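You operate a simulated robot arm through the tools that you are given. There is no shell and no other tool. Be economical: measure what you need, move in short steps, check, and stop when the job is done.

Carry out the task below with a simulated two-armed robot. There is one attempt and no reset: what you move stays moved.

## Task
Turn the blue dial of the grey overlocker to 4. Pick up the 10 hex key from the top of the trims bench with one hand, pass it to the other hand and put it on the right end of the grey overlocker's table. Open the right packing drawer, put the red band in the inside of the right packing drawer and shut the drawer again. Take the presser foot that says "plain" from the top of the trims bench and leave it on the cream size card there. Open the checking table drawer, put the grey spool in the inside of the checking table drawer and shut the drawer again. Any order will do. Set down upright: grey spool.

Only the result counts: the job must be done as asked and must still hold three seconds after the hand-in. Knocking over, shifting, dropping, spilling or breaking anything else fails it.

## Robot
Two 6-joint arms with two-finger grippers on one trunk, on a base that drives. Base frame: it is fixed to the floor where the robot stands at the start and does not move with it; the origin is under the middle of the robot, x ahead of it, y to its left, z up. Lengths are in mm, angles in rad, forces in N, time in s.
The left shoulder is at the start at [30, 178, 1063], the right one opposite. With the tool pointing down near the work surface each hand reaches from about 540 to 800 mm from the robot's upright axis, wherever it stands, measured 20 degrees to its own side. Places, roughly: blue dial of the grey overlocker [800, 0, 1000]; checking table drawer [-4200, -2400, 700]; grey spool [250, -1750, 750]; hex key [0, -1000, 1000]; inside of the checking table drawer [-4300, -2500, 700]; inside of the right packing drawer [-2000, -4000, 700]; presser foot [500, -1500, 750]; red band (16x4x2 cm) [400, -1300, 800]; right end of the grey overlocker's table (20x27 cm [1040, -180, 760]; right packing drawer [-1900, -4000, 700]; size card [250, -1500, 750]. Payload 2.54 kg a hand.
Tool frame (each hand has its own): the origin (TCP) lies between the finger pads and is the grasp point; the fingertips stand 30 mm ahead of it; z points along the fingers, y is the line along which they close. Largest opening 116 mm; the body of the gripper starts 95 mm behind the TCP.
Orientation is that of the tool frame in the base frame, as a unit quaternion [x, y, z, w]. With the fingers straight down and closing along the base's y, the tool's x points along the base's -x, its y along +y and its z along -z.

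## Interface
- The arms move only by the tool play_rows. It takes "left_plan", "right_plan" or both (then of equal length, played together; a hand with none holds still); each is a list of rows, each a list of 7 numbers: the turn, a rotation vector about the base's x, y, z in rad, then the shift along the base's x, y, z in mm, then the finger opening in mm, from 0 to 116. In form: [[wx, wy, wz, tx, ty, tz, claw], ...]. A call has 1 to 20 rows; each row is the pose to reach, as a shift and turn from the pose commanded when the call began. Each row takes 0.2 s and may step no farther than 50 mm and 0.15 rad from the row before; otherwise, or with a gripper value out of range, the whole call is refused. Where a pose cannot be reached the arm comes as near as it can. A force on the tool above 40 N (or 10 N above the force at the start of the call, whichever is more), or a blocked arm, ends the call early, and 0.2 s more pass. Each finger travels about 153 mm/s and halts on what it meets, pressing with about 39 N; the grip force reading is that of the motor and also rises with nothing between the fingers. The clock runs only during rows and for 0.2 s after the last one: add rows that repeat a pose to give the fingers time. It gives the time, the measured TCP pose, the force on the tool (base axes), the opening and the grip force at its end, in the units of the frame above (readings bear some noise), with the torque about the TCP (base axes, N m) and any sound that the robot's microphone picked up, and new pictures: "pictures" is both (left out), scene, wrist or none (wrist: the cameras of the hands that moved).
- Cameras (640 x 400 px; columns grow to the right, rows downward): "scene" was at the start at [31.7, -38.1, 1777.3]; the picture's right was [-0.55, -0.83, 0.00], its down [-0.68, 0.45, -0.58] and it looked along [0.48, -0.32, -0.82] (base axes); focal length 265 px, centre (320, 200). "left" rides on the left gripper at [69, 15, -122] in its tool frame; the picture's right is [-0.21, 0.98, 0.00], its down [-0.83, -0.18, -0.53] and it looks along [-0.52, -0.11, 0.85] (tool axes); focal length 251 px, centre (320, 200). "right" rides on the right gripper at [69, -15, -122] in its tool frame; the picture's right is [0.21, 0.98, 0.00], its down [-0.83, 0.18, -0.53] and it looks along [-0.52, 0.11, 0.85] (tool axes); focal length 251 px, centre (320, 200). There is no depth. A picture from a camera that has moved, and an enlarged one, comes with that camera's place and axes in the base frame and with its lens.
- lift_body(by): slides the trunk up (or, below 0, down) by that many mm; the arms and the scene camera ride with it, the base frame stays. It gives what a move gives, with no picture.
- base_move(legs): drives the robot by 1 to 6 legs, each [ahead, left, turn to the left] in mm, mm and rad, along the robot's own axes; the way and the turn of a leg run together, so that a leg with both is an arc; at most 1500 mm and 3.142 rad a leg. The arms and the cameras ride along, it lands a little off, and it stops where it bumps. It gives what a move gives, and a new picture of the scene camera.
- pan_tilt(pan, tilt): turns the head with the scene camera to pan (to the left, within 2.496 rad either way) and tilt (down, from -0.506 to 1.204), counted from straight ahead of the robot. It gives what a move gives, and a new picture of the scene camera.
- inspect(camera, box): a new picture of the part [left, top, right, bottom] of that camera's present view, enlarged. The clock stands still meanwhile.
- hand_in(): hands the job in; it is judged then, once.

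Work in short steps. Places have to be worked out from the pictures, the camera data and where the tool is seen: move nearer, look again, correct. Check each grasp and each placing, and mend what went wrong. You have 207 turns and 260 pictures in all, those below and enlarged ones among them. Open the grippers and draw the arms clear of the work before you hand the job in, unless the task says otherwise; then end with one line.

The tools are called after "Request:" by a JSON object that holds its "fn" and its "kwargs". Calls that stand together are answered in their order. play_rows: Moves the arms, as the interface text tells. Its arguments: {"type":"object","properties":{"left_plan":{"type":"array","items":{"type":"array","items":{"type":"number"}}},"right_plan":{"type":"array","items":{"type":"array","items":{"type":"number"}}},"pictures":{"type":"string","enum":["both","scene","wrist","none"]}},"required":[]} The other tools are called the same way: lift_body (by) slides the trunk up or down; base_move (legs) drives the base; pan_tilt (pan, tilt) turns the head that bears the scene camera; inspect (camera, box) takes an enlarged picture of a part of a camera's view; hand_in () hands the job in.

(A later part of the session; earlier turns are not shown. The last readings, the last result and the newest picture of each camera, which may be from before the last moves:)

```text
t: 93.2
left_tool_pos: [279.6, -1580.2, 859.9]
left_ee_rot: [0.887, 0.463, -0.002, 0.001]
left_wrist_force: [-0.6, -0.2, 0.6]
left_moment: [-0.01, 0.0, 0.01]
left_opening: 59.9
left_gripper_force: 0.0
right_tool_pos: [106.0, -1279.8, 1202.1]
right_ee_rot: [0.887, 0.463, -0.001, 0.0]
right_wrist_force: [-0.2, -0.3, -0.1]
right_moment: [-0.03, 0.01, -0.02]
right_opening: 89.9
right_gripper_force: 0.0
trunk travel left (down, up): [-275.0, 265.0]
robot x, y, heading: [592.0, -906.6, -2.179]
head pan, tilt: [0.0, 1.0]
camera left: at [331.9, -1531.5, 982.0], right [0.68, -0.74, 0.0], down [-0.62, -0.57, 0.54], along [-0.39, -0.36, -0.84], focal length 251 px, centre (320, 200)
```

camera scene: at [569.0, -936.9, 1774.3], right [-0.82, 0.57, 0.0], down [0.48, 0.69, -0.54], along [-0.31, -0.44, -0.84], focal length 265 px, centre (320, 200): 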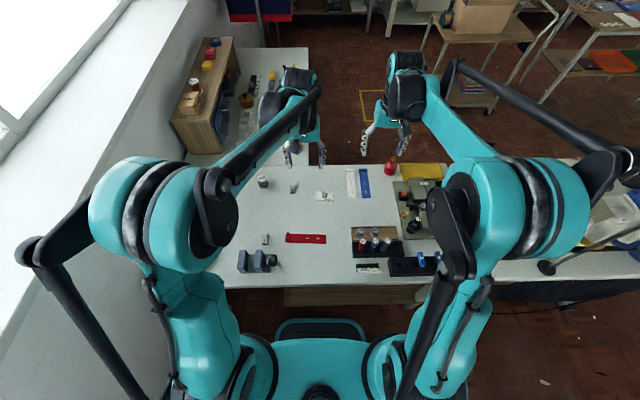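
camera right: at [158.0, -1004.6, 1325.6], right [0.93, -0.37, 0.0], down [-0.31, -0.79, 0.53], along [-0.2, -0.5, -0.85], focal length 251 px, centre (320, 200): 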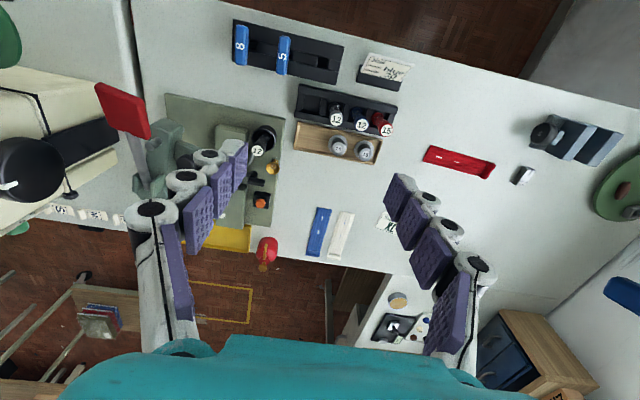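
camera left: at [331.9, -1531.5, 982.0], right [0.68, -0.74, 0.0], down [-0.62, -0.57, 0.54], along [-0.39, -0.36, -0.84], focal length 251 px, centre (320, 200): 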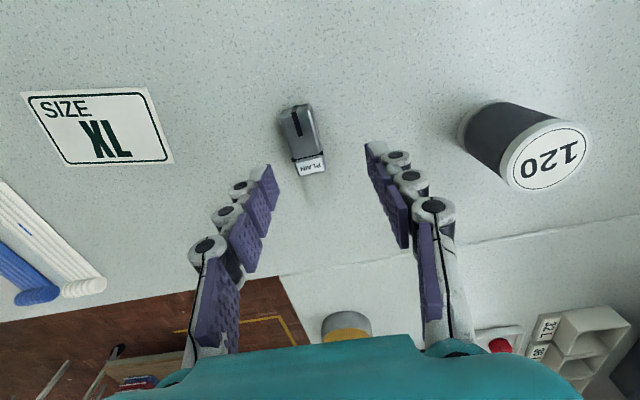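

The closer view puts the foot at (273, -1568). I correct and go down to z 793 without closing.

Request:
{"fn": "play_rows", "kwargs": {"left_plan": [[0, 0, 0, -6.5, 12, 0, 60], [0, 0, 0, -6.5, 12, -40, 55], [0, 0, 0, -6.5, 12, -60, 55], [0, 0, 0, -6.5, 12, -67, 55], [0, 0, 0, -6.5, 12, -67, 55]], "pictures": "wrist"}}

```text
t: 93.8
left_tool_pos: [273.3, -1567.5, 828.4]
left_ee_rot: [0.887, 0.462, -0.001, 0.0]
left_wrist_force: [1.3, 0.8, 17.6]
left_moment: [0.1, -0.02, -0.02]
left_opening: 59.8
left_gripper_force: 3.5
left hand out of reach, approached as far as the arm can: row 3
right_tool_pos: [106.7, -1280.1, 1204.1]
right_ee_rot: [0.887, 0.462, -0.001, 0.0]
right_wrist_force: [0.4, -0.6, 0.4]
right_moment: [0.05, -0.02, 0.01]
right_opening: 90.0
right_gripper_force: 0.0
trunk travel left (down, up): [-275.0, 265.0]
robot x, y, heading: [589.6, -908.3, -2.177]
head pan, tilt: [0.0, 1.0]
stopped in row 3 (left hand): the force on the tool passed its limit at 87 N (the readings are from after the stop); the commanded pose is now the measured one
camera left: at [325.6, -1520.2, 949.4], right [0.68, -0.74, 0.0], down [-0.62, -0.57, 0.54], along [-0.39, -0.36, -0.84], focal length 251 px, centre (320, 200)
```

left: 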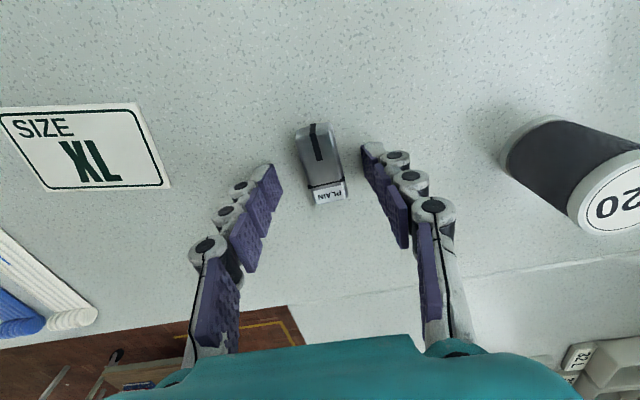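

The contact shows the trims bench top is at z ≈ 798, higher than assumed, and the foot lies between the fingers. I rise 4 mm and close on it.

Request:
{"fn": "play_rows", "kwargs": {"left_plan": [[0, 0, 0, 2, 3, 4, 60], [0, 0, 0, 2, 3, 4, 45], [0, 0, 0, 2, 3, 4, 30], [0, 0, 0, 2, 3, 4, 15], [0, 0, 0, 2, 3, 4, 15]], "pictures": "wrist"}}

```text
t: 95.0
left_tool_pos: [274.5, -1565.3, 830.0]
left_ee_rot: [0.887, 0.462, -0.001, 0.0]
left_wrist_force: [0.3, 1.4, 5.0]
left_moment: [0.04, -0.01, -0.01]
left_opening: 20.8
left_gripper_force: 39.1
right_tool_pos: [106.5, -1279.9, 1202.4]
right_ee_rot: [0.887, 0.462, -0.001, 0.0]
right_wrist_force: [-0.1, -0.1, 0.2]
right_moment: [0.0, -0.01, 0.02]
right_opening: 90.2
right_gripper_force: 0.0
trunk travel left (down, up): [-275.0, 265.0]
robot x, y, heading: [588.4, -901.1, -2.177]
head pan, tilt: [0.0, 1.0]
camera left: at [326.7, -1517.7, 951.7], right [0.68, -0.74, 0.0], down [-0.62, -0.57, 0.53], along [-0.39, -0.36, -0.84], focal length 251 px, centre (320, 200)
```

left: 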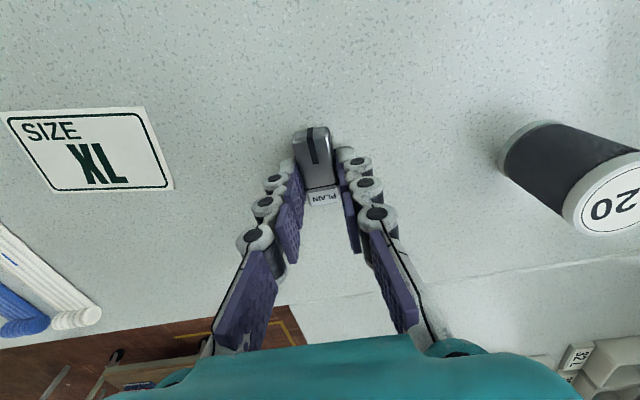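

Held (20.8 mm). Both views put the card centre at an offset of (-98, +108) from the foot. I lift, carry it over and lower back to the same height.

Request:
{"fn": "play_rows", "kwargs": {"left_plan": [[0, 0, 0, 0, 0, 30, 15], [0, 0, 0, -28, 31, 45, 15], [0, 0, 0, -56, 62, 45, 15], [0, 0, 0, -84, 93, 45, 15], [0, 0, 0, -98, 108, 45, 15], [0, 0, 0, -98, 108, 20, 15], [0, 0, 0, -98, 108, 20, 15]], "pictures": "wrist"}}

Request:
{"fn": "inspect", "kwargs": {"camera": "scene", "box": [270, 160, 390, 235]}}

```text
t: 96.6
left_tool_pos: [176.4, -1458.4, 848.9]
left_ee_rot: [0.887, 0.462, -0.001, 0.0]
left_wrist_force: [-0.2, 0.2, -0.8]
left_moment: [-0.03, 0.02, 0.0]
left_opening: 20.9
left_gripper_force: 39.0
right_tool_pos: [106.8, -1280.6, 1203.2]
right_ee_rot: [0.887, 0.462, 0.0, -0.001]
right_wrist_force: [0.6, 0.9, 0.3]
right_moment: [-0.03, 0.01, 0.0]
right_opening: 90.1
right_gripper_force: 0.0
trunk travel left (down, up): [-275.0, 265.0]
robot x, y, heading: [592.7, -903.9, -2.182]
head pan, tilt: [0.0, 1.0]
camera left: at [228.5, -1409.6, 971.9], right [0.68, -0.74, 0.0], down [-0.62, -0.57, 0.53], along [-0.39, -0.36, -0.84], focal length 251 px, centre (320, 200)
```

left: 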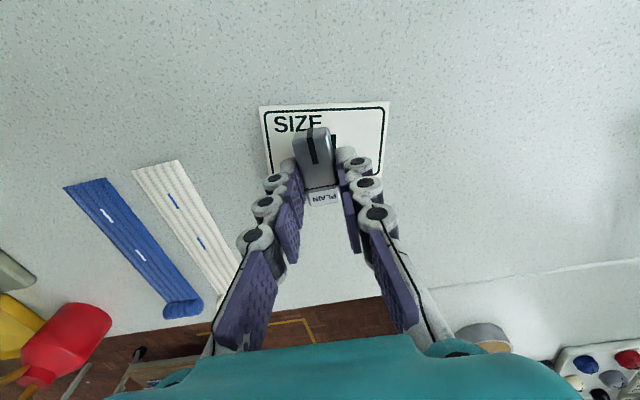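

```text
5.33 times, centred on (330, 198) of scene
camera zoom: at [569.9, -935.2, 1774.3], right [-0.82, 0.57, 0.0], down [0.48, 0.69, -0.54], along [-0.31, -0.44, -0.84], focal length 1415 px, centre (267, 213)
```

zoom: 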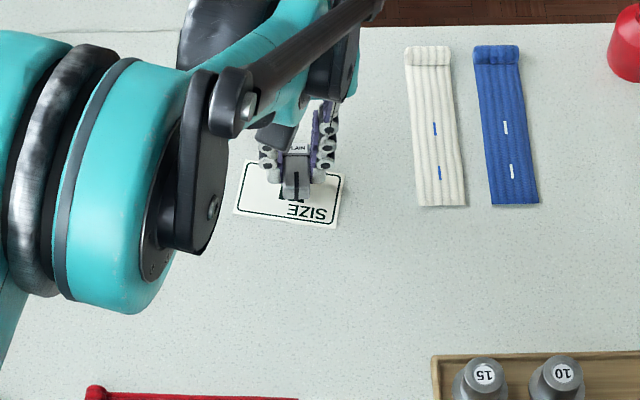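

It hangs over the card. I nudge it by (3, -3), lower to contact height and release.

Request:
{"fn": "play_rows", "kwargs": {"left_plan": [[0, 0, 0, 3, -3, -10, 15], [0, 0, 0, 3, -3, -17, 15], [0, 0, 0, 3, -3, -19, 15], [0, 0, 0, 3, -3, -19, 25], [0, 0, 0, 3, -3, -19, 40], [0, 0, 0, 3, -3, -19, 50], [0, 0, 0, 3, -3, 20, 50], [0, 0, 0, 3, -3, 60, 50]], "pictures": "wrist"}}

```text
t: 98.4
left_tool_pos: [178.8, -1461.4, 909.6]
left_ee_rot: [0.886, 0.463, -0.001, 0.001]
left_wrist_force: [-0.2, 0.0, -0.3]
left_moment: [0.03, -0.01, -0.02]
left_opening: 49.9
left_gripper_force: 0.0
right_tool_pos: [107.0, -1279.1, 1202.0]
right_ee_rot: [0.887, 0.463, 0.0, -0.001]
right_wrist_force: [-0.4, 0.4, 0.2]
right_moment: [0.0, 0.0, -0.02]
right_opening: 89.7
right_gripper_force: 0.1
trunk travel left (down, up): [-275.0, 265.0]
robot x, y, heading: [595.3, -903.9, -2.178]
head pan, tilt: [0.0, 1.0]
camera left: at [231.3, -1413.1, 1031.3], right [0.68, -0.74, 0.0], down [-0.62, -0.57, 0.53], along [-0.39, -0.36, -0.85], focal length 251 px, centre (320, 200)
```

left: 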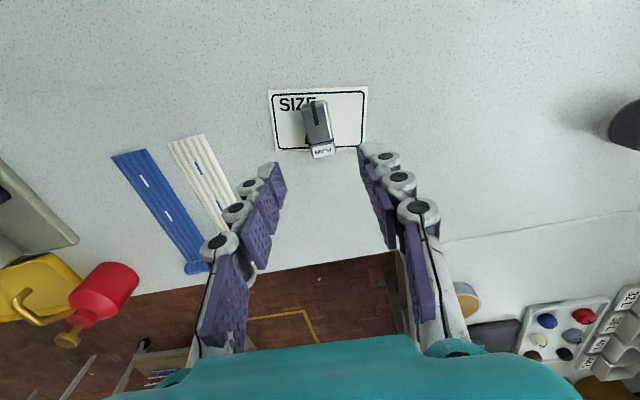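

The foot is on the card. I check that its base is fully within it.

Request:
{"fn": "inspect", "kwargs": {"camera": "left", "box": [260, 80, 380, 165]}}

Request:
{"fn": "inspect", "kwargs": {"camera": "scene", "box": [300, 175, 350, 210]}}

```text
4.71 times, centred on (320, 122) of left
camera zoom: at [231.3, -1413.1, 1031.3], right [0.68, -0.74, 0.0], down [-0.62, -0.57, 0.53], along [-0.39, -0.36, -0.85], focal length 1183 px, centre (320, 565)
```

zoom: 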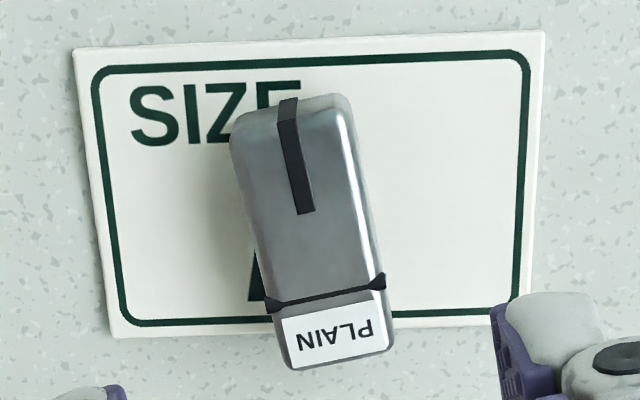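

```text
11.43 times, centred on (325, 192) of scene
camera zoom: at [570.2, -935.3, 1774.3], right [-0.82, 0.57, 0.0], down [0.48, 0.69, -0.54], along [-0.31, -0.44, -0.84], focal length 3032 px, centre (263, 286)
```

zoom: 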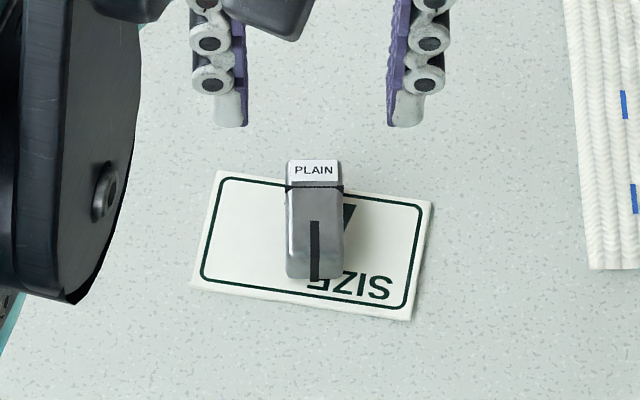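

Its base lies within the card. I raise the left hand, then back off to reach the red band.

Request:
{"fn": "play_rows", "kwargs": {"left_plan": [[0, 0, 0, 0, 0, 48, 60], [0, 0, 0, 0, 0, 96, 60], [0, 0, 0, 0, 0, 144, 60], [0, 0, 0, 0, 0, 192, 60]], "pictures": "none"}}

Request:
{"fn": "base_move", "kwargs": {"legs": [[-150, 0, 0]]}}

```text
t: 99.4
left_tool_pos: [179.9, -1460.8, 1100.2]
left_ee_rot: [0.887, 0.462, -0.001, 0.001]
left_wrist_force: [0.5, 1.2, 0.6]
left_moment: [-0.03, 0.03, 0.0]
left_opening: 59.8
left_gripper_force: 0.0
right_tool_pos: [106.2, -1279.5, 1203.0]
right_ee_rot: [0.886, 0.463, 0.0, 0.0]
right_wrist_force: [-0.2, -0.9, 0.1]
right_moment: [-0.03, -0.01, -0.03]
right_opening: 90.0
right_gripper_force: 0.1
trunk travel left (down, up): [-275.0, 265.0]
robot x, y, heading: [593.7, -905.1, -2.18]
head pan, tilt: [0.0, 1.0]
```

```text
t: 100.8
left_tool_pos: [265.2, -1337.7, 1102.5]
left_ee_rot: [0.887, 0.461, -0.001, 0.001]
left_wrist_force: [1.2, -0.5, 0.3]
left_moment: [-0.03, 0.0, 0.02]
left_opening: 60.0
left_gripper_force: 0.0
right_tool_pos: [192.6, -1156.5, 1202.6]
right_ee_rot: [0.887, 0.462, 0.0, 0.0]
right_wrist_force: [-0.1, 0.4, 0.5]
right_moment: [-0.05, 0.02, 0.0]
right_opening: 90.0
right_gripper_force: 0.0
trunk travel left (down, up): [-275.0, 265.0]
robot x, y, heading: [677.7, -779.4, -2.186]
head pan, tilt: [0.0, 1.0]
camera scene: at [656.6, -811.4, 1774.3], right [-0.82, 0.57, 0.0], down [0.48, 0.69, -0.54], along [-0.31, -0.44, -0.84], focal length 265 px, centre (320, 200)
```

scene: 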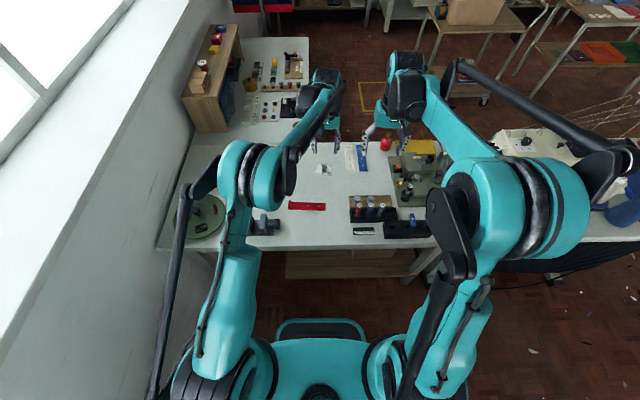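

I move the left hand above the band and yaw it 90° so that it closes across the band's width.

Request:
{"fn": "play_rows", "kwargs": {"left_plan": [[0, 0, -0.143, 15, 1, 0, 70], [0, 0, -0.286, 30, 2, 0, 70], [0, 0, -0.429, 45, 3, 0, 70], [0, 0, -0.571, 60, 4, 0, 70], [0, 0, -0.714, 75, 5, 0, 70], [0, 0, -0.857, 99, 6, 0, 70], [0, 0, -1.0, 99, 6, -30, 70], [0, 0, -1.143, 99, 6, -60, 70], [0, 0, -1.286, 99, 6, -90, 70], [0, 0, -1.429, 99, 6, -120, 70], [0, 0, -1.571, 99, 6, -150, 70], [0, 0, -1.571, 99, 6, -150, 70]], "pictures": "wrist"}}

Request:
{"fn": "inspect", "kwargs": {"camera": "scene", "box": [260, 170, 360, 240]}}

```text
t: 103.4
left_tool_pos: [362.8, -1331.7, 951.6]
left_ee_rot: [0.954, -0.301, -0.001, 0.0]
left_wrist_force: [0.0, 0.4, -0.6]
left_moment: [-0.04, 0.04, -0.01]
left_opening: 69.9
left_gripper_force: 0.0
right_tool_pos: [192.8, -1156.2, 1203.5]
right_ee_rot: [0.888, 0.461, 0.001, 0.0]
right_wrist_force: [0.4, 0.4, -0.2]
right_moment: [-0.01, 0.0, -0.03]
right_opening: 89.9
right_gripper_force: 0.2
trunk travel left (down, up): [-275.0, 265.0]
robot x, y, heading: [681.0, -784.3, -2.181]
head pan, tilt: [0.0, 1.0]
camera left: at [412.5, -1384.1, 1072.8], right [-0.74, -0.68, 0.0], down [-0.57, 0.62, 0.53], along [-0.36, 0.39, -0.85], focal length 251 px, centre (320, 200)
```

left: 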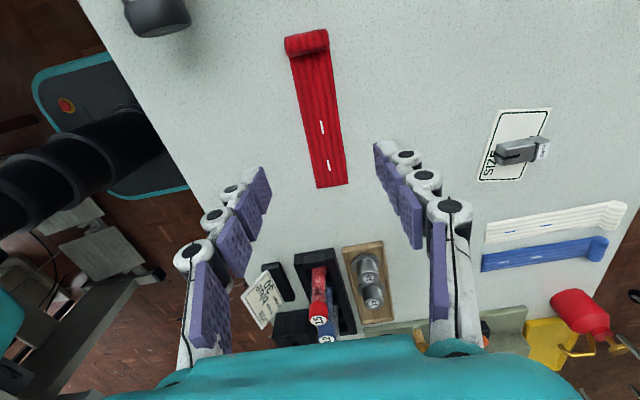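

```text
5.71 times, centred on (310, 205) of scene
camera zoom: at [656.1, -812.1, 1774.4], right [-0.82, 0.57, 0.0], down [0.48, 0.69, -0.54], along [-0.31, -0.44, -0.84], focal length 1516 px, centre (377, 171)
```

zoom: 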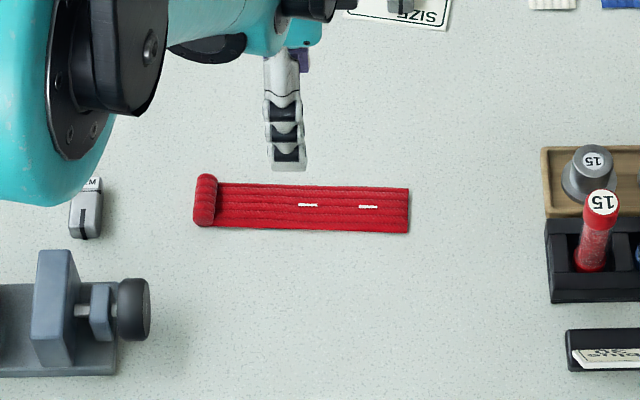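

The band's centre is right below the hand and aligned with it. I go down to z 831 and close.

Request:
{"fn": "play_rows", "kwargs": {"left_plan": [[0, 0, 0, -2, 1, -45, 70], [0, 0, 0, -2, 1, -90, 70], [0, 0, 0, -2, 1, -112, 70], [0, 0, 0, -2, 1, -120, 70], [0, 0, 0, -2, 1, -120, 50], [0, 0, 0, -2, 1, -120, 30], [0, 0, 0, -2, 1, -120, 20], [0, 0, 0, -2, 1, -120, 20]], "pictures": "wrist"}}

```text
t: 105.2
left_tool_pos: [360.5, -1331.8, 830.4]
left_ee_rot: [0.954, -0.3, -0.001, 0.0]
left_wrist_force: [-1.0, -0.1, 0.1]
left_moment: [0.02, 0.0, 0.04]
left_opening: 38.9
left_gripper_force: 39.2
right_tool_pos: [192.1, -1157.1, 1201.8]
right_ee_rot: [0.887, 0.462, 0.0, 0.0]
right_wrist_force: [-0.2, -0.1, -1.1]
right_moment: [-0.01, -0.02, -0.03]
right_opening: 89.8
right_gripper_force: 0.0
trunk travel left (down, up): [-275.0, 265.0]
robot x, y, heading: [674.7, -776.5, -2.184]
head pan, tilt: [0.0, 1.0]
camera left: at [409.9, -1382.9, 952.9], right [-0.74, -0.68, 0.0], down [-0.57, 0.62, 0.53], along [-0.36, 0.39, -0.85], focal length 251 px, centre (320, 200)
```

left: 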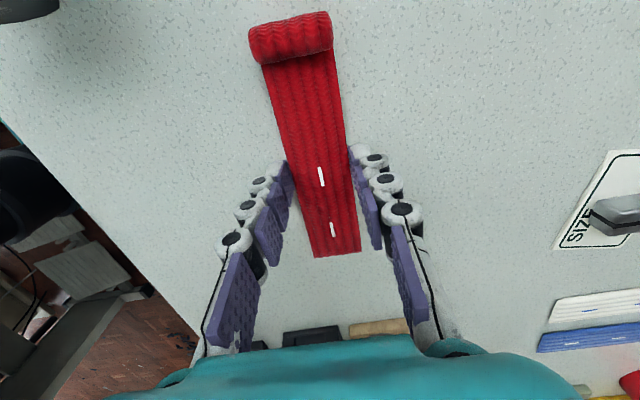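

Gripped at 39 mm. I lift it.

Request:
{"fn": "play_rows", "kwargs": {"left_plan": [[0, 0, 0, 0, 0, 40, 20], [0, 0, 0, 0, 0, 88, 20], [0, 0, 0, 0, 0, 136, 20], [0, 0, 0, 0, 0, 184, 20], [0, 0, 0, 0, 0, 232, 20], [0, 0, 0, 0, 0, 280, 20], [0, 0, 0, 0, 0, 328, 20]], "pictures": "wrist"}}

Request:
{"fn": "pan_tilt", "kwargs": {"pan": -0.6, "tilt": 0.5}}

```text
t: 106.8
left_tool_pos: [362.1, -1331.0, 1159.9]
left_ee_rot: [0.954, -0.3, 0.0, 0.0]
left_wrist_force: [-0.7, 0.1, -0.5]
left_moment: [0.0, 0.02, 0.03]
left_opening: 38.5
left_gripper_force: 39.1
right_tool_pos: [194.3, -1157.1, 1202.7]
right_ee_rot: [0.887, 0.462, 0.0, -0.001]
right_wrist_force: [0.0, 0.1, -0.7]
right_moment: [-0.01, -0.01, 0.02]
right_opening: 89.6
right_gripper_force: 0.1
trunk travel left (down, up): [-275.0, 265.0]
robot x, y, heading: [679.6, -778.6, -2.181]
head pan, tilt: [0.0, 1.0]
camera left: at [410.9, -1382.6, 1281.4], right [-0.74, -0.68, 0.0], down [-0.57, 0.62, 0.53], along [-0.36, 0.39, -0.85], focal length 251 px, centre (320, 200)
```

left: 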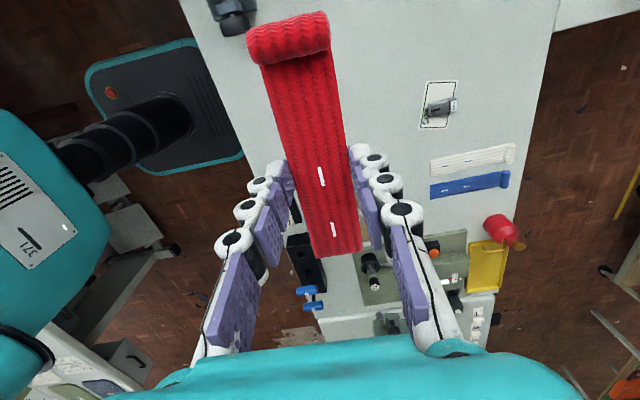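

```text
t: 107.8
left_tool_pos: [362.0, -1331.1, 1157.4]
left_ee_rot: [0.954, -0.301, -0.001, -0.001]
left_wrist_force: [-0.1, 0.4, -0.9]
left_moment: [0.01, -0.03, -0.02]
left_opening: 38.3
left_gripper_force: 39.0
right_tool_pos: [191.8, -1156.8, 1202.9]
right_ee_rot: [0.887, 0.461, 0.0, -0.001]
right_wrist_force: [0.2, 0.2, -0.3]
right_moment: [-0.01, -0.03, -0.01]
right_opening: 90.0
right_gripper_force: 0.1
trunk travel left (down, up): [-275.0, 265.0]
robot x, y, heading: [677.8, -785.0, -2.178]
head pan, tilt: [-0.6, 0.499]
camera scene: at [610.7, -787.6, 1815.3], right [-0.35, 0.94, 0.0], down [0.45, 0.17, -0.88], along [-0.82, -0.31, -0.48], focal length 265 px, centre (320, 200)
```

scene: 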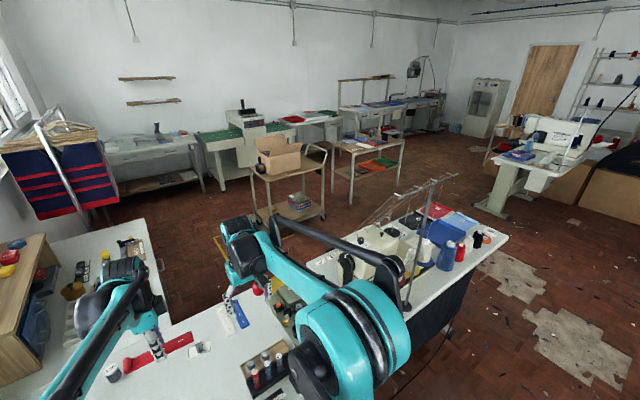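

The band is held. I leave the aisle facing along it, toward its open end.

Request:
{"fn": "base_move", "kwargs": {"legs": [[0, 0, -1.555], [0, -100, 0], [1200, 0, 0], [1180, 0, 0]]}}

Request:
{"fn": "pan_tilt", "kwargs": {"pan": 1.0, "tilt": 0.5}}

```text
t: 124.0
left_tool_pos: [-1790.9, 949.2, 1157.9]
left_ee_rot: [-0.467, 0.884, 0.001, 0.001]
left_wrist_force: [-0.7, 0.2, 0.9]
left_moment: [0.04, 0.02, -0.02]
left_opening: 38.2
left_gripper_force: 39.0
right_tool_pos: [-1619.4, 1122.2, 1202.7]
right_ee_rot: [0.956, -0.295, 0.0, -0.001]
right_wrist_force: [-1.1, 0.1, -0.3]
right_moment: [0.0, -0.03, -0.01]
right_opening: 90.1
right_gripper_force: 0.1
trunk travel left (down, up): [-275.0, 265.0]
robot x, y, heading: [-1236.5, 637.8, 2.545]
head pan, tilt: [-0.6, 0.499]
camera scene: at [-1245.1, 710.0, 1815.4], right [0.93, 0.36, 0.0], down [0.17, -0.45, -0.88], along [-0.32, 0.82, -0.48], focal length 265 px, centre (320, 200)
```

scene: 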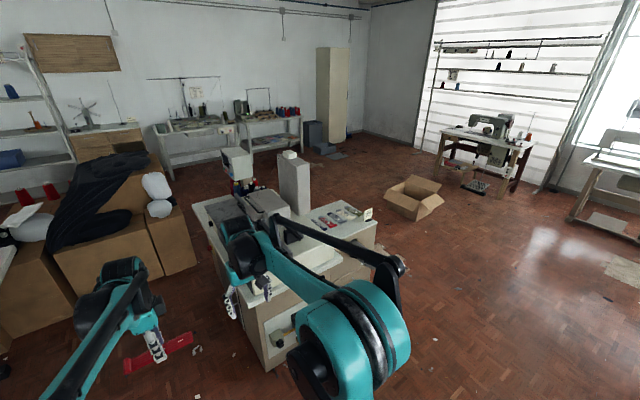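

```text
t: 125.7
left_tool_pos: [-1789.8, 949.4, 1158.2]
left_ee_rot: [-0.467, 0.884, 0.0, 0.0]
left_wrist_force: [0.8, -0.6, 0.7]
left_moment: [0.03, 0.01, 0.0]
left_opening: 38.6
left_gripper_force: 39.3
right_tool_pos: [-1618.7, 1121.2, 1201.9]
right_ee_rot: [0.956, -0.295, -0.001, 0.0]
right_wrist_force: [0.4, -0.2, 0.5]
right_moment: [-0.01, -0.01, -0.02]
right_opening: 89.9
right_gripper_force: 0.0
trunk travel left (down, up): [-275.0, 265.0]
robot x, y, heading: [-1240.2, 643.8, 2.543]
head pan, tilt: [1.0, 0.499]
camera scene: at [-1295.6, 589.5, 1815.4], right [-0.39, 0.92, 0.0], down [0.44, 0.19, -0.88], along [-0.81, -0.34, -0.48], focal length 265 px, centre (320, 200)
```

scene: 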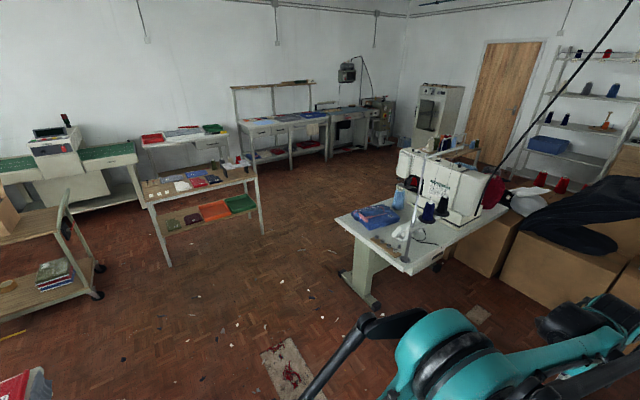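

Clear so far. I turn to face the back wall, pass the end of the cream table and sidestep toward the packing table.

Request:
{"fn": "base_move", "kwargs": {"legs": [[0, 0, 1.571], [1200, 0, 0], [490, 0, 0], [0, 1000, 0], [0, 900, 0]]}}

Request:
{"fn": "pan_tilt", "kwargs": {"pan": 0.0, "tilt": 0.45}}

```text
t: 143.0
left_tool_pos: [-1633.0, -1865.6, 1158.6]
left_ee_rot: [0.959, -0.285, 0.0, 0.001]
left_wrist_force: [-0.1, 1.0, 0.4]
left_moment: [0.04, -0.02, -0.02]
left_opening: 38.5
left_gripper_force: 38.9
right_tool_pos: [-1808.4, -1697.9, 1203.0]
right_ee_rot: [0.879, 0.476, 0.0, 0.0]
right_wrist_force: [0.2, -0.1, 0.3]
right_moment: [0.01, 0.0, 0.0]
right_opening: 90.0
right_gripper_force: 0.0
trunk travel left (down, up): [-275.0, 265.0]
robot x, y, heading: [-1337.6, -1307.4, -2.151]
head pan, tilt: [1.0, 0.499]
stopped in leg 5: the robot was blocked; the commanded pose is now the measured one
camera scene: at [-1281.2, -1362.6, 1815.4], right [-0.91, -0.41, 0.0], down [-0.2, 0.44, -0.88], along [0.36, -0.8, -0.48], focal length 265 px, centre (320, 200)
```

scene: 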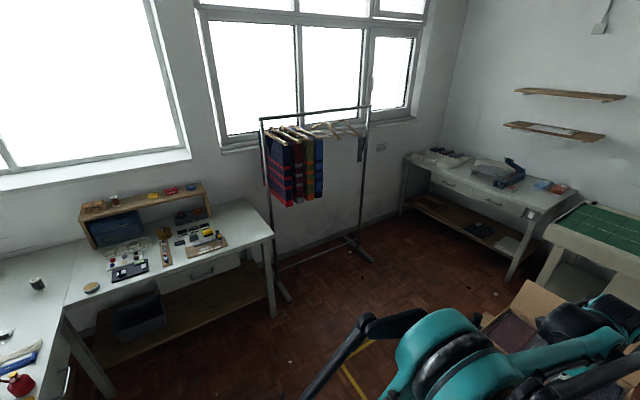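

```text
t: 144.3
left_tool_pos: [-1632.8, -1866.4, 1158.9]
left_ee_rot: [0.959, -0.285, -0.001, 0.001]
left_wrist_force: [0.2, -0.1, -0.2]
left_moment: [-0.01, 0.04, -0.05]
left_opening: 38.4
left_gripper_force: 39.2
right_tool_pos: [-1809.3, -1697.7, 1202.5]
right_ee_rot: [0.879, 0.476, 0.0, 0.0]
right_wrist_force: [0.5, -0.4, -0.2]
right_moment: [-0.03, 0.0, -0.02]
right_opening: 90.3
right_gripper_force: 0.1
trunk travel left (down, up): [-275.0, 265.0]
robot x, y, heading: [-1331.1, -1307.4, -2.152]
head pan, tilt: [0.0, 0.45]
camera scene: at [-1368.4, -1356.8, 1819.9], right [-0.84, 0.55, 0.0], down [0.24, 0.36, -0.9], along [-0.49, -0.75, -0.44], focal length 265 px, centre (320, 200)
```

scene: 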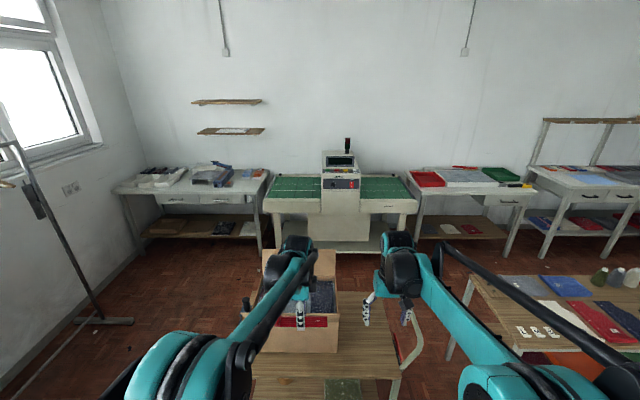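

Something blocked the last leg. I look down and around for the cause before moving.

Request:
{"fn": "pan_tilt", "kwargs": {"pan": 0.0, "tilt": 1.15}}

Request:
{"fn": "pan_tilt", "kwargs": {"pan": 1.5, "tilt": 0.95}}

```text
t: 145.4
left_tool_pos: [-1633.6, -1867.2, 1158.4]
left_ee_rot: [0.958, -0.286, 0.0, 0.0]
left_wrist_force: [0.3, 0.2, 1.6]
left_moment: [-0.01, 0.03, 0.02]
left_opening: 38.5
left_gripper_force: 39.2
right_tool_pos: [-1808.2, -1698.3, 1202.6]
right_ee_rot: [0.879, 0.476, 0.0, -0.001]
right_wrist_force: [0.1, -0.1, -0.3]
right_moment: [0.01, 0.0, -0.06]
right_opening: 90.0
right_gripper_force: 0.0
trunk travel left (down, up): [-275.0, 265.0]
robot x, y, heading: [-1333.3, -1307.5, -2.147]
head pan, tilt: [0.0, 1.15]
camera scene: at [-1350.9, -1329.7, 1764.6], right [-0.84, 0.55, 0.0], down [0.5, 0.76, -0.41], along [-0.22, -0.34, -0.91], focal length 265 px, centre (320, 200)
```

scene: 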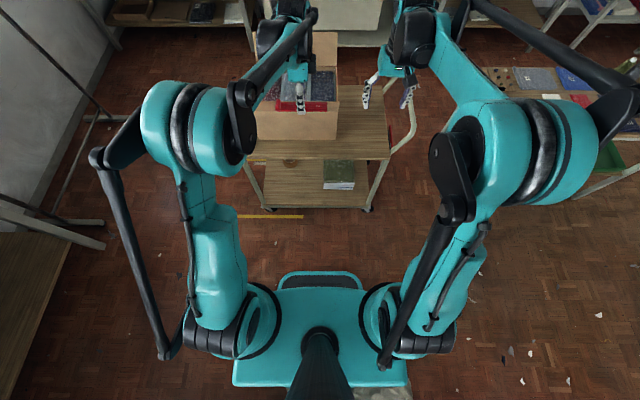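

```text
t: 147.0
left_tool_pos: [-1633.1, -1866.4, 1158.2]
left_ee_rot: [0.959, -0.285, 0.0, 0.0]
left_wrist_force: [0.6, -0.5, -0.4]
left_moment: [0.0, 0.01, 0.02]
left_opening: 38.2
left_gripper_force: 39.2
right_tool_pos: [-1809.4, -1698.3, 1202.4]
right_ee_rot: [0.879, 0.477, 0.001, 0.0]
right_wrist_force: [0.1, -0.8, 0.0]
right_moment: [0.02, -0.02, -0.04]
right_opening: 90.2
right_gripper_force: 0.1
trunk travel left (down, up): [-275.0, 265.0]
robot x, y, heading: [-1334.7, -1307.6, -2.148]
head pan, tilt: [1.499, 0.949]
camera scene: at [-1260.5, -1323.7, 1777.9], right [-0.6, -0.8, 0.0], down [-0.65, 0.49, -0.58], along [0.46, -0.35, -0.81], focal length 265 px, centre (320, 200)
```

scene: 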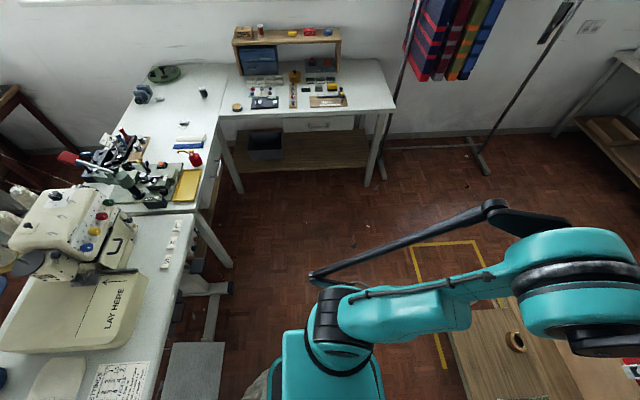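

Nothing obvious is in view. I look behind to the left for what the base touches.

Request:
{"fn": "pan_tilt", "kwargs": {"pan": 2.3, "tilt": 1.1}}

Request:
{"fn": "pan_tilt", "kwargs": {"pan": 0.8, "tilt": 1.1}}

```text
t: 148.1
left_tool_pos: [-1633.7, -1867.3, 1158.8]
left_ee_rot: [0.958, -0.285, 0.0, 0.0]
left_wrist_force: [0.0, -1.4, -0.5]
left_moment: [0.03, 0.0, 0.0]
left_opening: 38.5
left_gripper_force: 39.3
right_tool_pos: [-1808.3, -1697.1, 1201.9]
right_ee_rot: [0.879, 0.476, 0.001, 0.0]
right_wrist_force: [-0.7, 0.2, -0.8]
right_moment: [0.04, 0.03, 0.01]
right_opening: 90.2
right_gripper_force: 0.0
trunk travel left (down, up): [-275.0, 265.0]
robot x, y, heading: [-1337.6, -1307.5, -2.15]
head pan, tilt: [2.3, 1.1]
camera scene: at [-1255.9, -1270.2, 1767.7], right [0.15, -0.99, 0.0], down [-0.88, -0.13, -0.45], along [0.45, 0.07, -0.89], focal length 265 px, centre (320, 200)
```

scene: 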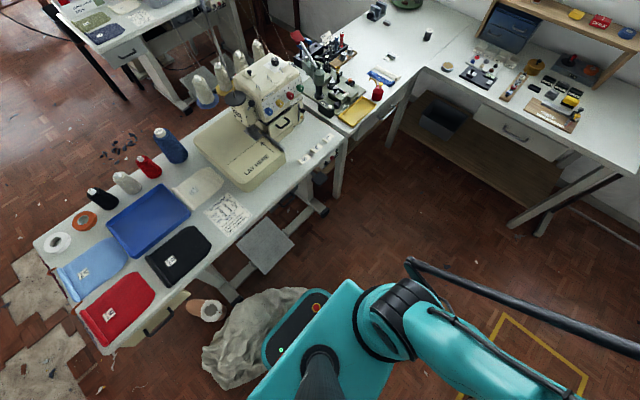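

```text
t: 149.7
left_tool_pos: [-1633.1, -1866.2, 1158.5]
left_ee_rot: [0.959, -0.285, 0.0, 0.001]
left_wrist_force: [-0.5, 0.1, 0.0]
left_moment: [-0.02, 0.02, 0.01]
left_opening: 38.4
left_gripper_force: 39.1
right_tool_pos: [-1809.0, -1697.4, 1204.0]
right_ee_rot: [0.88, 0.476, 0.001, -0.001]
right_wrist_force: [0.2, -0.6, 0.3]
right_moment: [-0.01, -0.03, -0.02]
right_opening: 90.0
right_gripper_force: 0.1
trunk travel left (down, up): [-275.0, 265.0]
robot x, y, heading: [-1334.3, -1303.8, -2.152]
head pan, tilt: [0.799, 1.1]
camera scene: at [-1304.4, -1341.3, 1767.7], right [-0.98, -0.22, 0.0], down [-0.2, 0.87, -0.45], along [0.1, -0.44, -0.89], focal length 265 px, centre (320, 200)
```

scene: 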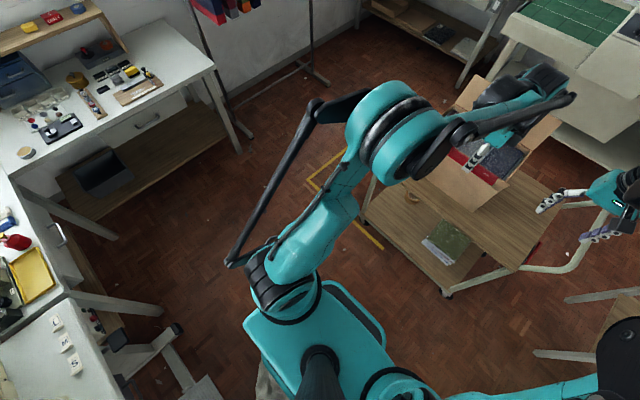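

The base touched a heavy sack by the cream table. I raise the trunk 100 mm for clearance over the trolley's box, step ahead, then go left and on to the packing table.

Request:
{"fn": "lift_body", "kwargs": {"by": 100}}

Request:
{"fn": "base_move", "kwargs": {"legs": [[120, 0, 0], [0, 1030, 0], [950, 0, -0.01]]}}

Request:
{"fn": "pan_tilt", "kwargs": {"pan": 0.0, "tilt": 0.7}}

```text
t: 151.0
left_tool_pos: [-1632.6, -1866.4, 1259.0]
left_ee_rot: [0.958, -0.285, 0.0, 0.0]
left_wrist_force: [0.3, 0.0, 0.9]
left_moment: [0.06, -0.02, 0.01]
left_opening: 38.4
left_gripper_force: 39.1
right_tool_pos: [-1808.4, -1698.0, 1302.6]
right_ee_rot: [0.879, 0.477, 0.0, 0.0]
right_wrist_force: [-0.1, -0.3, -0.2]
right_moment: [0.02, -0.02, -0.01]
right_opening: 90.0
right_gripper_force: 0.1
trunk travel left (down, up): [-375.0, 165.0]
robot x, y, heading: [-1334.8, -1306.3, -2.144]
head pan, tilt: [0.799, 1.1]
```

```text
t: 161.8
left_tool_pos: [-1376.5, -3320.5, 1258.4]
left_ee_rot: [0.955, -0.295, -0.001, 0.0]
left_wrist_force: [-1.1, 0.0, 0.5]
left_moment: [0.03, 0.0, -0.03]
left_opening: 38.2
left_gripper_force: 38.7
right_tool_pos: [-1547.4, -3149.6, 1301.9]
right_ee_rot: [0.884, 0.467, 0.0, -0.001]
right_wrist_force: [-0.3, 0.2, 0.9]
right_moment: [0.01, 0.01, 0.04]
right_opening: 90.0
right_gripper_force: 0.0
trunk travel left (down, up): [-375.0, 165.0]
robot x, y, heading: [-1066.4, -2767.3, -2.168]
head pan, tilt: [0.799, 1.1]
camera scene: at [-1036.5, -2803.1, 1867.7], right [-0.98, -0.2, 0.0], down [-0.18, 0.87, -0.45], along [0.09, -0.44, -0.89], focal length 265 px, centre (320, 200)
```

scene: 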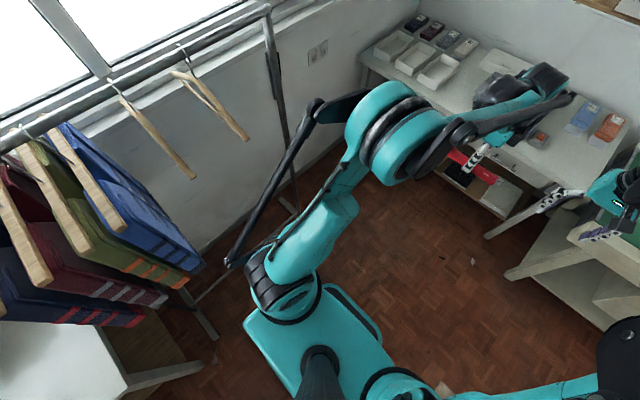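

```text
t: 162.9
left_tool_pos: [-1376.9, -3321.6, 1258.5]
left_ee_rot: [0.956, -0.294, -0.001, 0.0]
left_wrist_force: [-0.3, 0.3, 0.5]
left_moment: [-0.02, 0.01, -0.03]
left_opening: 38.3
left_gripper_force: 39.3
right_tool_pos: [-1548.6, -3149.9, 1302.0]
right_ee_rot: [0.884, 0.467, 0.0, 0.0]
right_wrist_force: [-0.8, -0.6, 0.7]
right_moment: [-0.01, 0.0, 0.0]
right_opening: 90.1
right_gripper_force: 0.1
trunk travel left (down, up): [-375.0, 165.0]
robot x, y, heading: [-1069.4, -2763.6, -2.167]
head pan, tilt: [0.0, 0.7]
camera scene: at [-1096.9, -2811.5, 1897.6], right [-0.83, 0.56, 0.0], down [0.36, 0.53, -0.76], along [-0.43, -0.63, -0.64], focal length 265 px, centre (320, 200)
```

scene: 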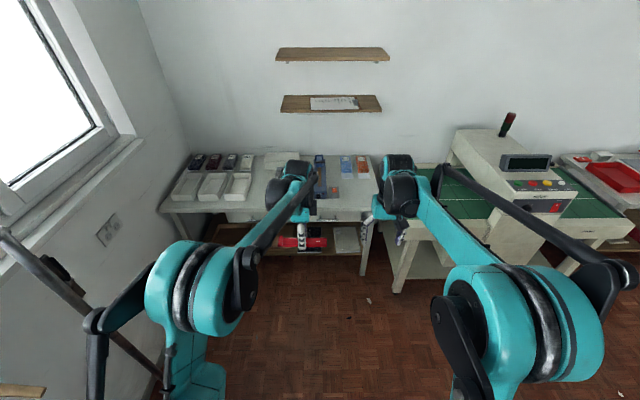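

I'm near the packing table. I enlarge its drawer fronts.

Request:
{"fn": "inspect", "kwargs": {"camera": "scene", "box": [155, 150, 395, 290]}}

Request:
{"fn": "inspect", "kwargs": {"camera": "right", "box": [0, 0, 640, 400]}}

```text
2.67 times, centred on (275, 220) of scene
camera zoom: at [-1096.9, -2811.5, 1897.6], right [-0.83, 0.56, 0.0], down [0.36, 0.53, -0.76], along [-0.43, -0.63, -0.64], focal length 708 px, centre (440, 147)
```

zoom: 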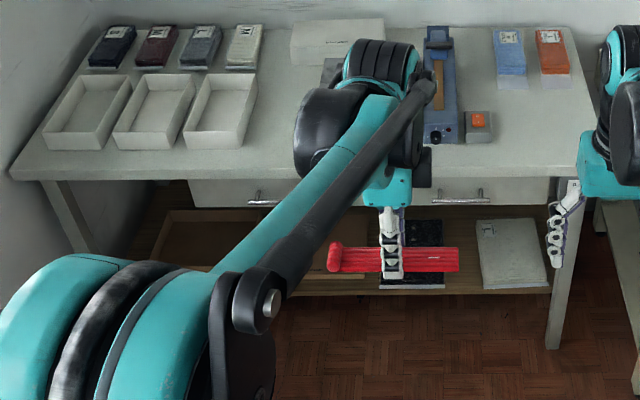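

```text
1.00 times, centred on (320, 200) of right (not enlarged: the box is as wide or as high as the picture)
camera zoom: at [-1521.3, -3082.7, 1425.3], right [0.93, -0.37, 0.0], down [-0.32, -0.78, 0.53], along [-0.2, -0.49, -0.85], focal length 251 px, centre (320, 200)
```

zoom: 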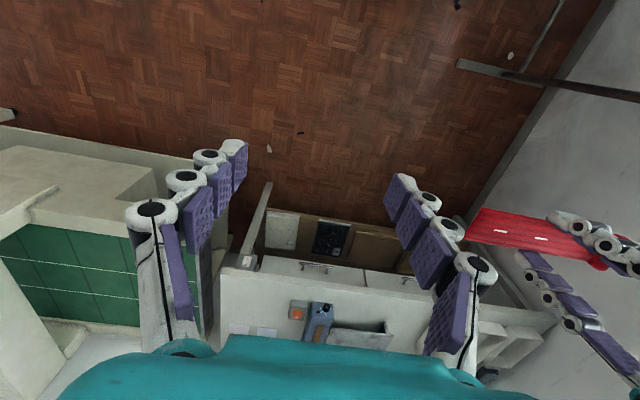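

The right drawer's bow handle is near (-1850, -3855, 640). I drive closer so it lies about 740 mm ahead.

Request:
{"fn": "base_move", "kwargs": {"legs": [[590, 0, 0.0]]}}

Request:
{"fn": "pan_tilt", "kwargs": {"pan": 0.0, "tilt": 0.95}}

Request:
{"fn": "inspect", "kwargs": {"camera": "right", "box": [0, 0, 640, 400]}}

```text
t: 166.3
left_tool_pos: [-1714.5, -3806.5, 1257.5]
left_ee_rot: [0.954, -0.298, 0.0, 0.0]
left_wrist_force: [-0.8, -0.8, -0.5]
left_moment: [0.01, -0.01, 0.01]
left_opening: 38.2
left_gripper_force: 39.2
right_tool_pos: [-1885.4, -3632.8, 1303.1]
right_ee_rot: [0.886, 0.464, 0.0, 0.0]
right_wrist_force: [-0.2, -0.7, 0.0]
right_moment: [0.0, -0.02, -0.03]
right_opening: 90.0
right_gripper_force: 0.1
trunk travel left (down, up): [-375.0, 165.0]
robot x, y, heading: [-1401.4, -3255.5, -2.179]
head pan, tilt: [0.0, 0.7]
camera scene: at [-1432.0, -3298.2, 1897.7], right [-0.82, 0.57, 0.0], down [0.37, 0.53, -0.76], along [-0.44, -0.63, -0.64], focal length 265 px, centre (320, 200)
```

scene: 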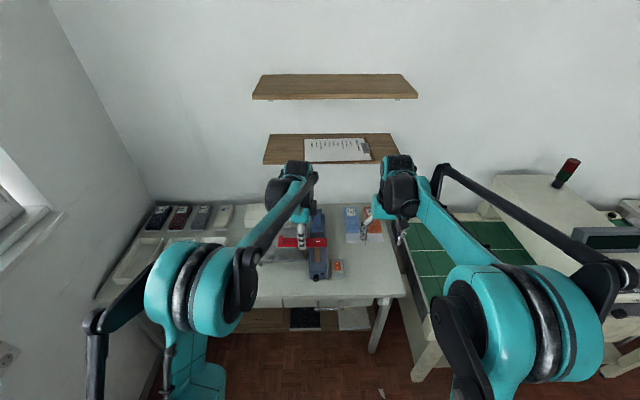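

```text
t: 167.1
left_tool_pos: [-1715.9, -3805.8, 1258.4]
left_ee_rot: [0.954, -0.298, 0.0, 0.0]
left_wrist_force: [0.2, 0.5, 0.1]
left_moment: [0.0, -0.02, 0.0]
left_opening: 38.3
left_gripper_force: 39.3
right_tool_pos: [-1885.3, -3633.6, 1302.9]
right_ee_rot: [0.886, 0.464, 0.001, 0.0]
right_wrist_force: [-0.1, 0.7, -0.1]
right_moment: [0.03, 0.0, 0.0]
right_opening: 90.0
right_gripper_force: 0.1
trunk travel left (down, up): [-375.0, 165.0]
robot x, y, heading: [-1403.0, -3250.3, -2.176]
head pan, tilt: [0.0, 0.949]
camera scene: at [-1425.0, -3288.0, 1878.0], right [-0.82, 0.57, 0.0], down [0.46, 0.67, -0.58], along [-0.33, -0.48, -0.81], focal length 265 px, centre (320, 200)
```

scene: 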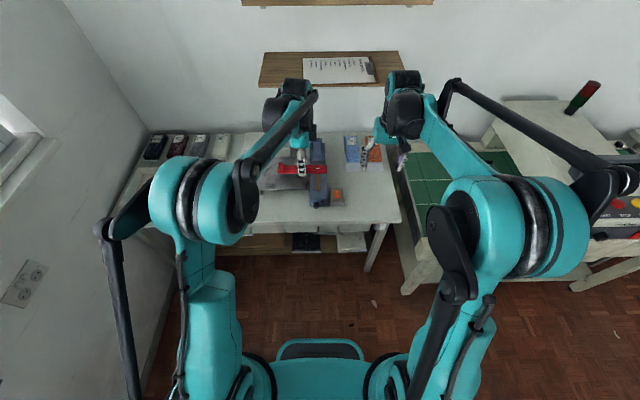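

```text
1.00 times, centred on (320, 200) of right (not enlarged: the box is as wide or as high as the picture)
camera zoom: at [-1858.3, -3566.2, 1425.4], right [0.93, -0.38, 0.0], down [-0.32, -0.78, 0.53], along [-0.2, -0.49, -0.85], focal length 251 px, centre (320, 200)
```

zoom: 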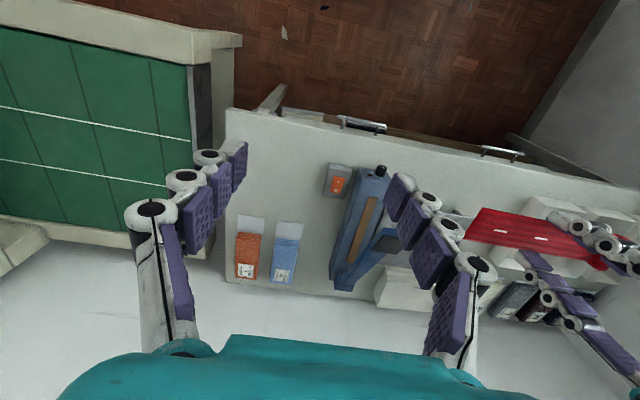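

Request:
{"fn": "inspect", "kwargs": {"camera": "right", "box": [270, 90, 450, 202]}}

Request:
{"fn": "inspect", "kwargs": {"camera": "scene", "box": [240, 180, 400, 260]}}

```text
3.56 times, centred on (360, 146) of right
camera zoom: at [-1858.3, -3566.2, 1425.4], right [0.93, -0.38, 0.0], down [-0.32, -0.78, 0.53], along [-0.2, -0.49, -0.85], focal length 894 px, centre (178, 392)
```

zoom: 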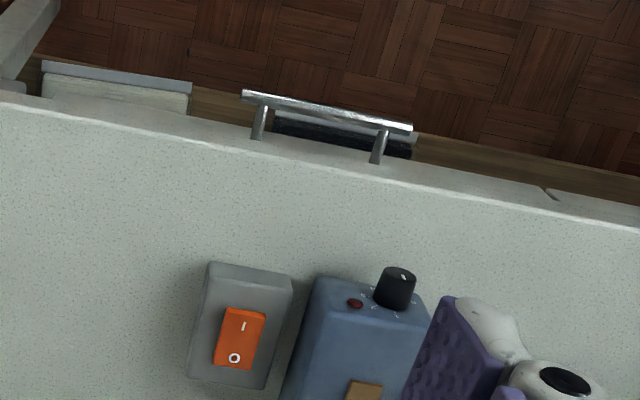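

```text
4.00 times, centred on (320, 220) of scene
camera zoom: at [-1425.0, -3288.0, 1878.0], right [-0.82, 0.57, 0.0], down [0.46, 0.67, -0.58], along [-0.33, -0.48, -0.81], focal length 1061 px, centre (320, 120)
```

zoom: 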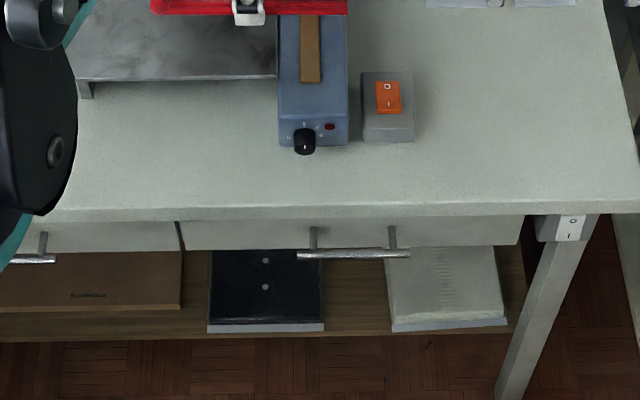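

The bar is at about (-1822, -3789, 696), standing 40 mm off the drawer. I back off 80 mm, lower the trunk 100 and yaw the right hand 90°.

Request:
{"fn": "base_move", "kwargs": {"legs": [[-80, 0, 0.01]]}}

Request:
{"fn": "lift_body", "kwargs": {"by": -100}}

Request:
{"fn": "play_rows", "kwargs": {"right_plan": [[0, 0, 0.143, 0, 0, 0, 80], [0, 0, 0.286, 0, 0, 0, 70], [0, 0, 0.429, 0, 0, 0, 60], [0, 0, 0.571, 0, 0, 0, 40], [0, 0, 0.714, 0, 0, 0, 40], [0, 0, 0.857, 0, 0, 0, 40], [0, 0, 1.0, 0, 0, 0, 40], [0, 0, 1.143, 0, 0, 0, 40], [0, 0, 1.286, 0, 0, 0, 40], [0, 0, 1.429, 0, 0, 0, 40], [0, 0, 1.571, 0, 0, 0, 40], [0, 0, 1.571, 0, 0, 0, 40]], "pictures": "wrist"}}

```text
t: 168.1
left_tool_pos: [-1663.5, -3741.7, 1259.3]
left_ee_rot: [0.956, -0.293, 0.0, 0.0]
left_wrist_force: [0.1, -0.2, -0.9]
left_moment: [-0.03, 0.02, 0.02]
left_opening: 38.4
left_gripper_force: 38.8
right_tool_pos: [-1836.2, -3570.5, 1303.2]
right_ee_rot: [0.883, 0.469, 0.0, -0.001]
right_wrist_force: [0.1, 1.3, 0.2]
right_moment: [-0.05, 0.02, 0.01]
right_opening: 90.0
right_gripper_force: 0.0
trunk travel left (down, up): [-375.0, 165.0]
robot x, y, heading: [-1358.4, -3189.8, -2.166]
head pan, tilt: [0.0, 0.949]
camera scene: at [-1378.9, -3221.6, 1877.9], right [-0.83, 0.56, 0.0], down [0.46, 0.67, -0.58], along [-0.33, -0.48, -0.81], focal length 265 px, centre (320, 200)
```

scene: 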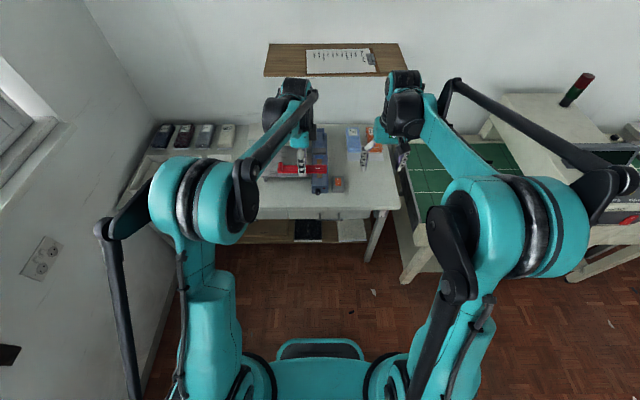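

```text
t: 169.4
left_tool_pos: [-1664.0, -3744.0, 1157.8]
left_ee_rot: [0.956, -0.293, 0.0, 0.001]
left_wrist_force: [-0.9, 0.2, 0.0]
left_moment: [0.0, 0.01, -0.01]
left_opening: 38.3
left_gripper_force: 38.9
right_tool_pos: [-1837.3, -3570.8, 1202.9]
right_ee_rot: [0.883, 0.47, 0.0, 0.0]
right_wrist_force: [-0.4, -0.5, -0.2]
right_moment: [0.02, -0.02, -0.01]
right_opening: 90.1
right_gripper_force: 0.0
trunk travel left (down, up): [-275.0, 265.0]
robot x, y, heading: [-1356.7, -3188.8, -2.17]
head pan, tilt: [0.0, 0.949]
```

```text
t: 172.1
left_tool_pos: [-1664.2, -3743.3, 1158.6]
left_ee_rot: [0.956, -0.293, 0.0, 0.0]
left_wrist_force: [-0.8, 0.4, 0.1]
left_moment: [-0.02, 0.02, 0.02]
left_opening: 38.6
left_gripper_force: 39.4
right_tool_pos: [-1836.9, -3571.8, 1203.1]
right_ee_rot: [0.292, 0.956, 0.0, 0.0]
right_wrist_force: [0.4, -0.1, 0.2]
right_moment: [0.0, -0.03, -0.01]
right_opening: 40.3
right_gripper_force: 0.1
trunk travel left (down, up): [-275.0, 265.0]
robot x, y, heading: [-1354.3, -3189.2, -2.166]
head pan, tilt: [0.0, 0.949]
camera right: at [-1902.0, -3544.9, 1325.2], right [0.37, 0.93, 0.0], down [0.79, -0.31, 0.53], along [0.5, -0.2, -0.85], focal length 251 px, centre (320, 200)
```

right: 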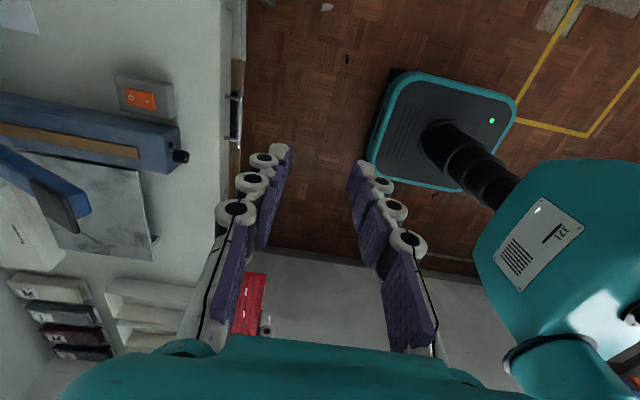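

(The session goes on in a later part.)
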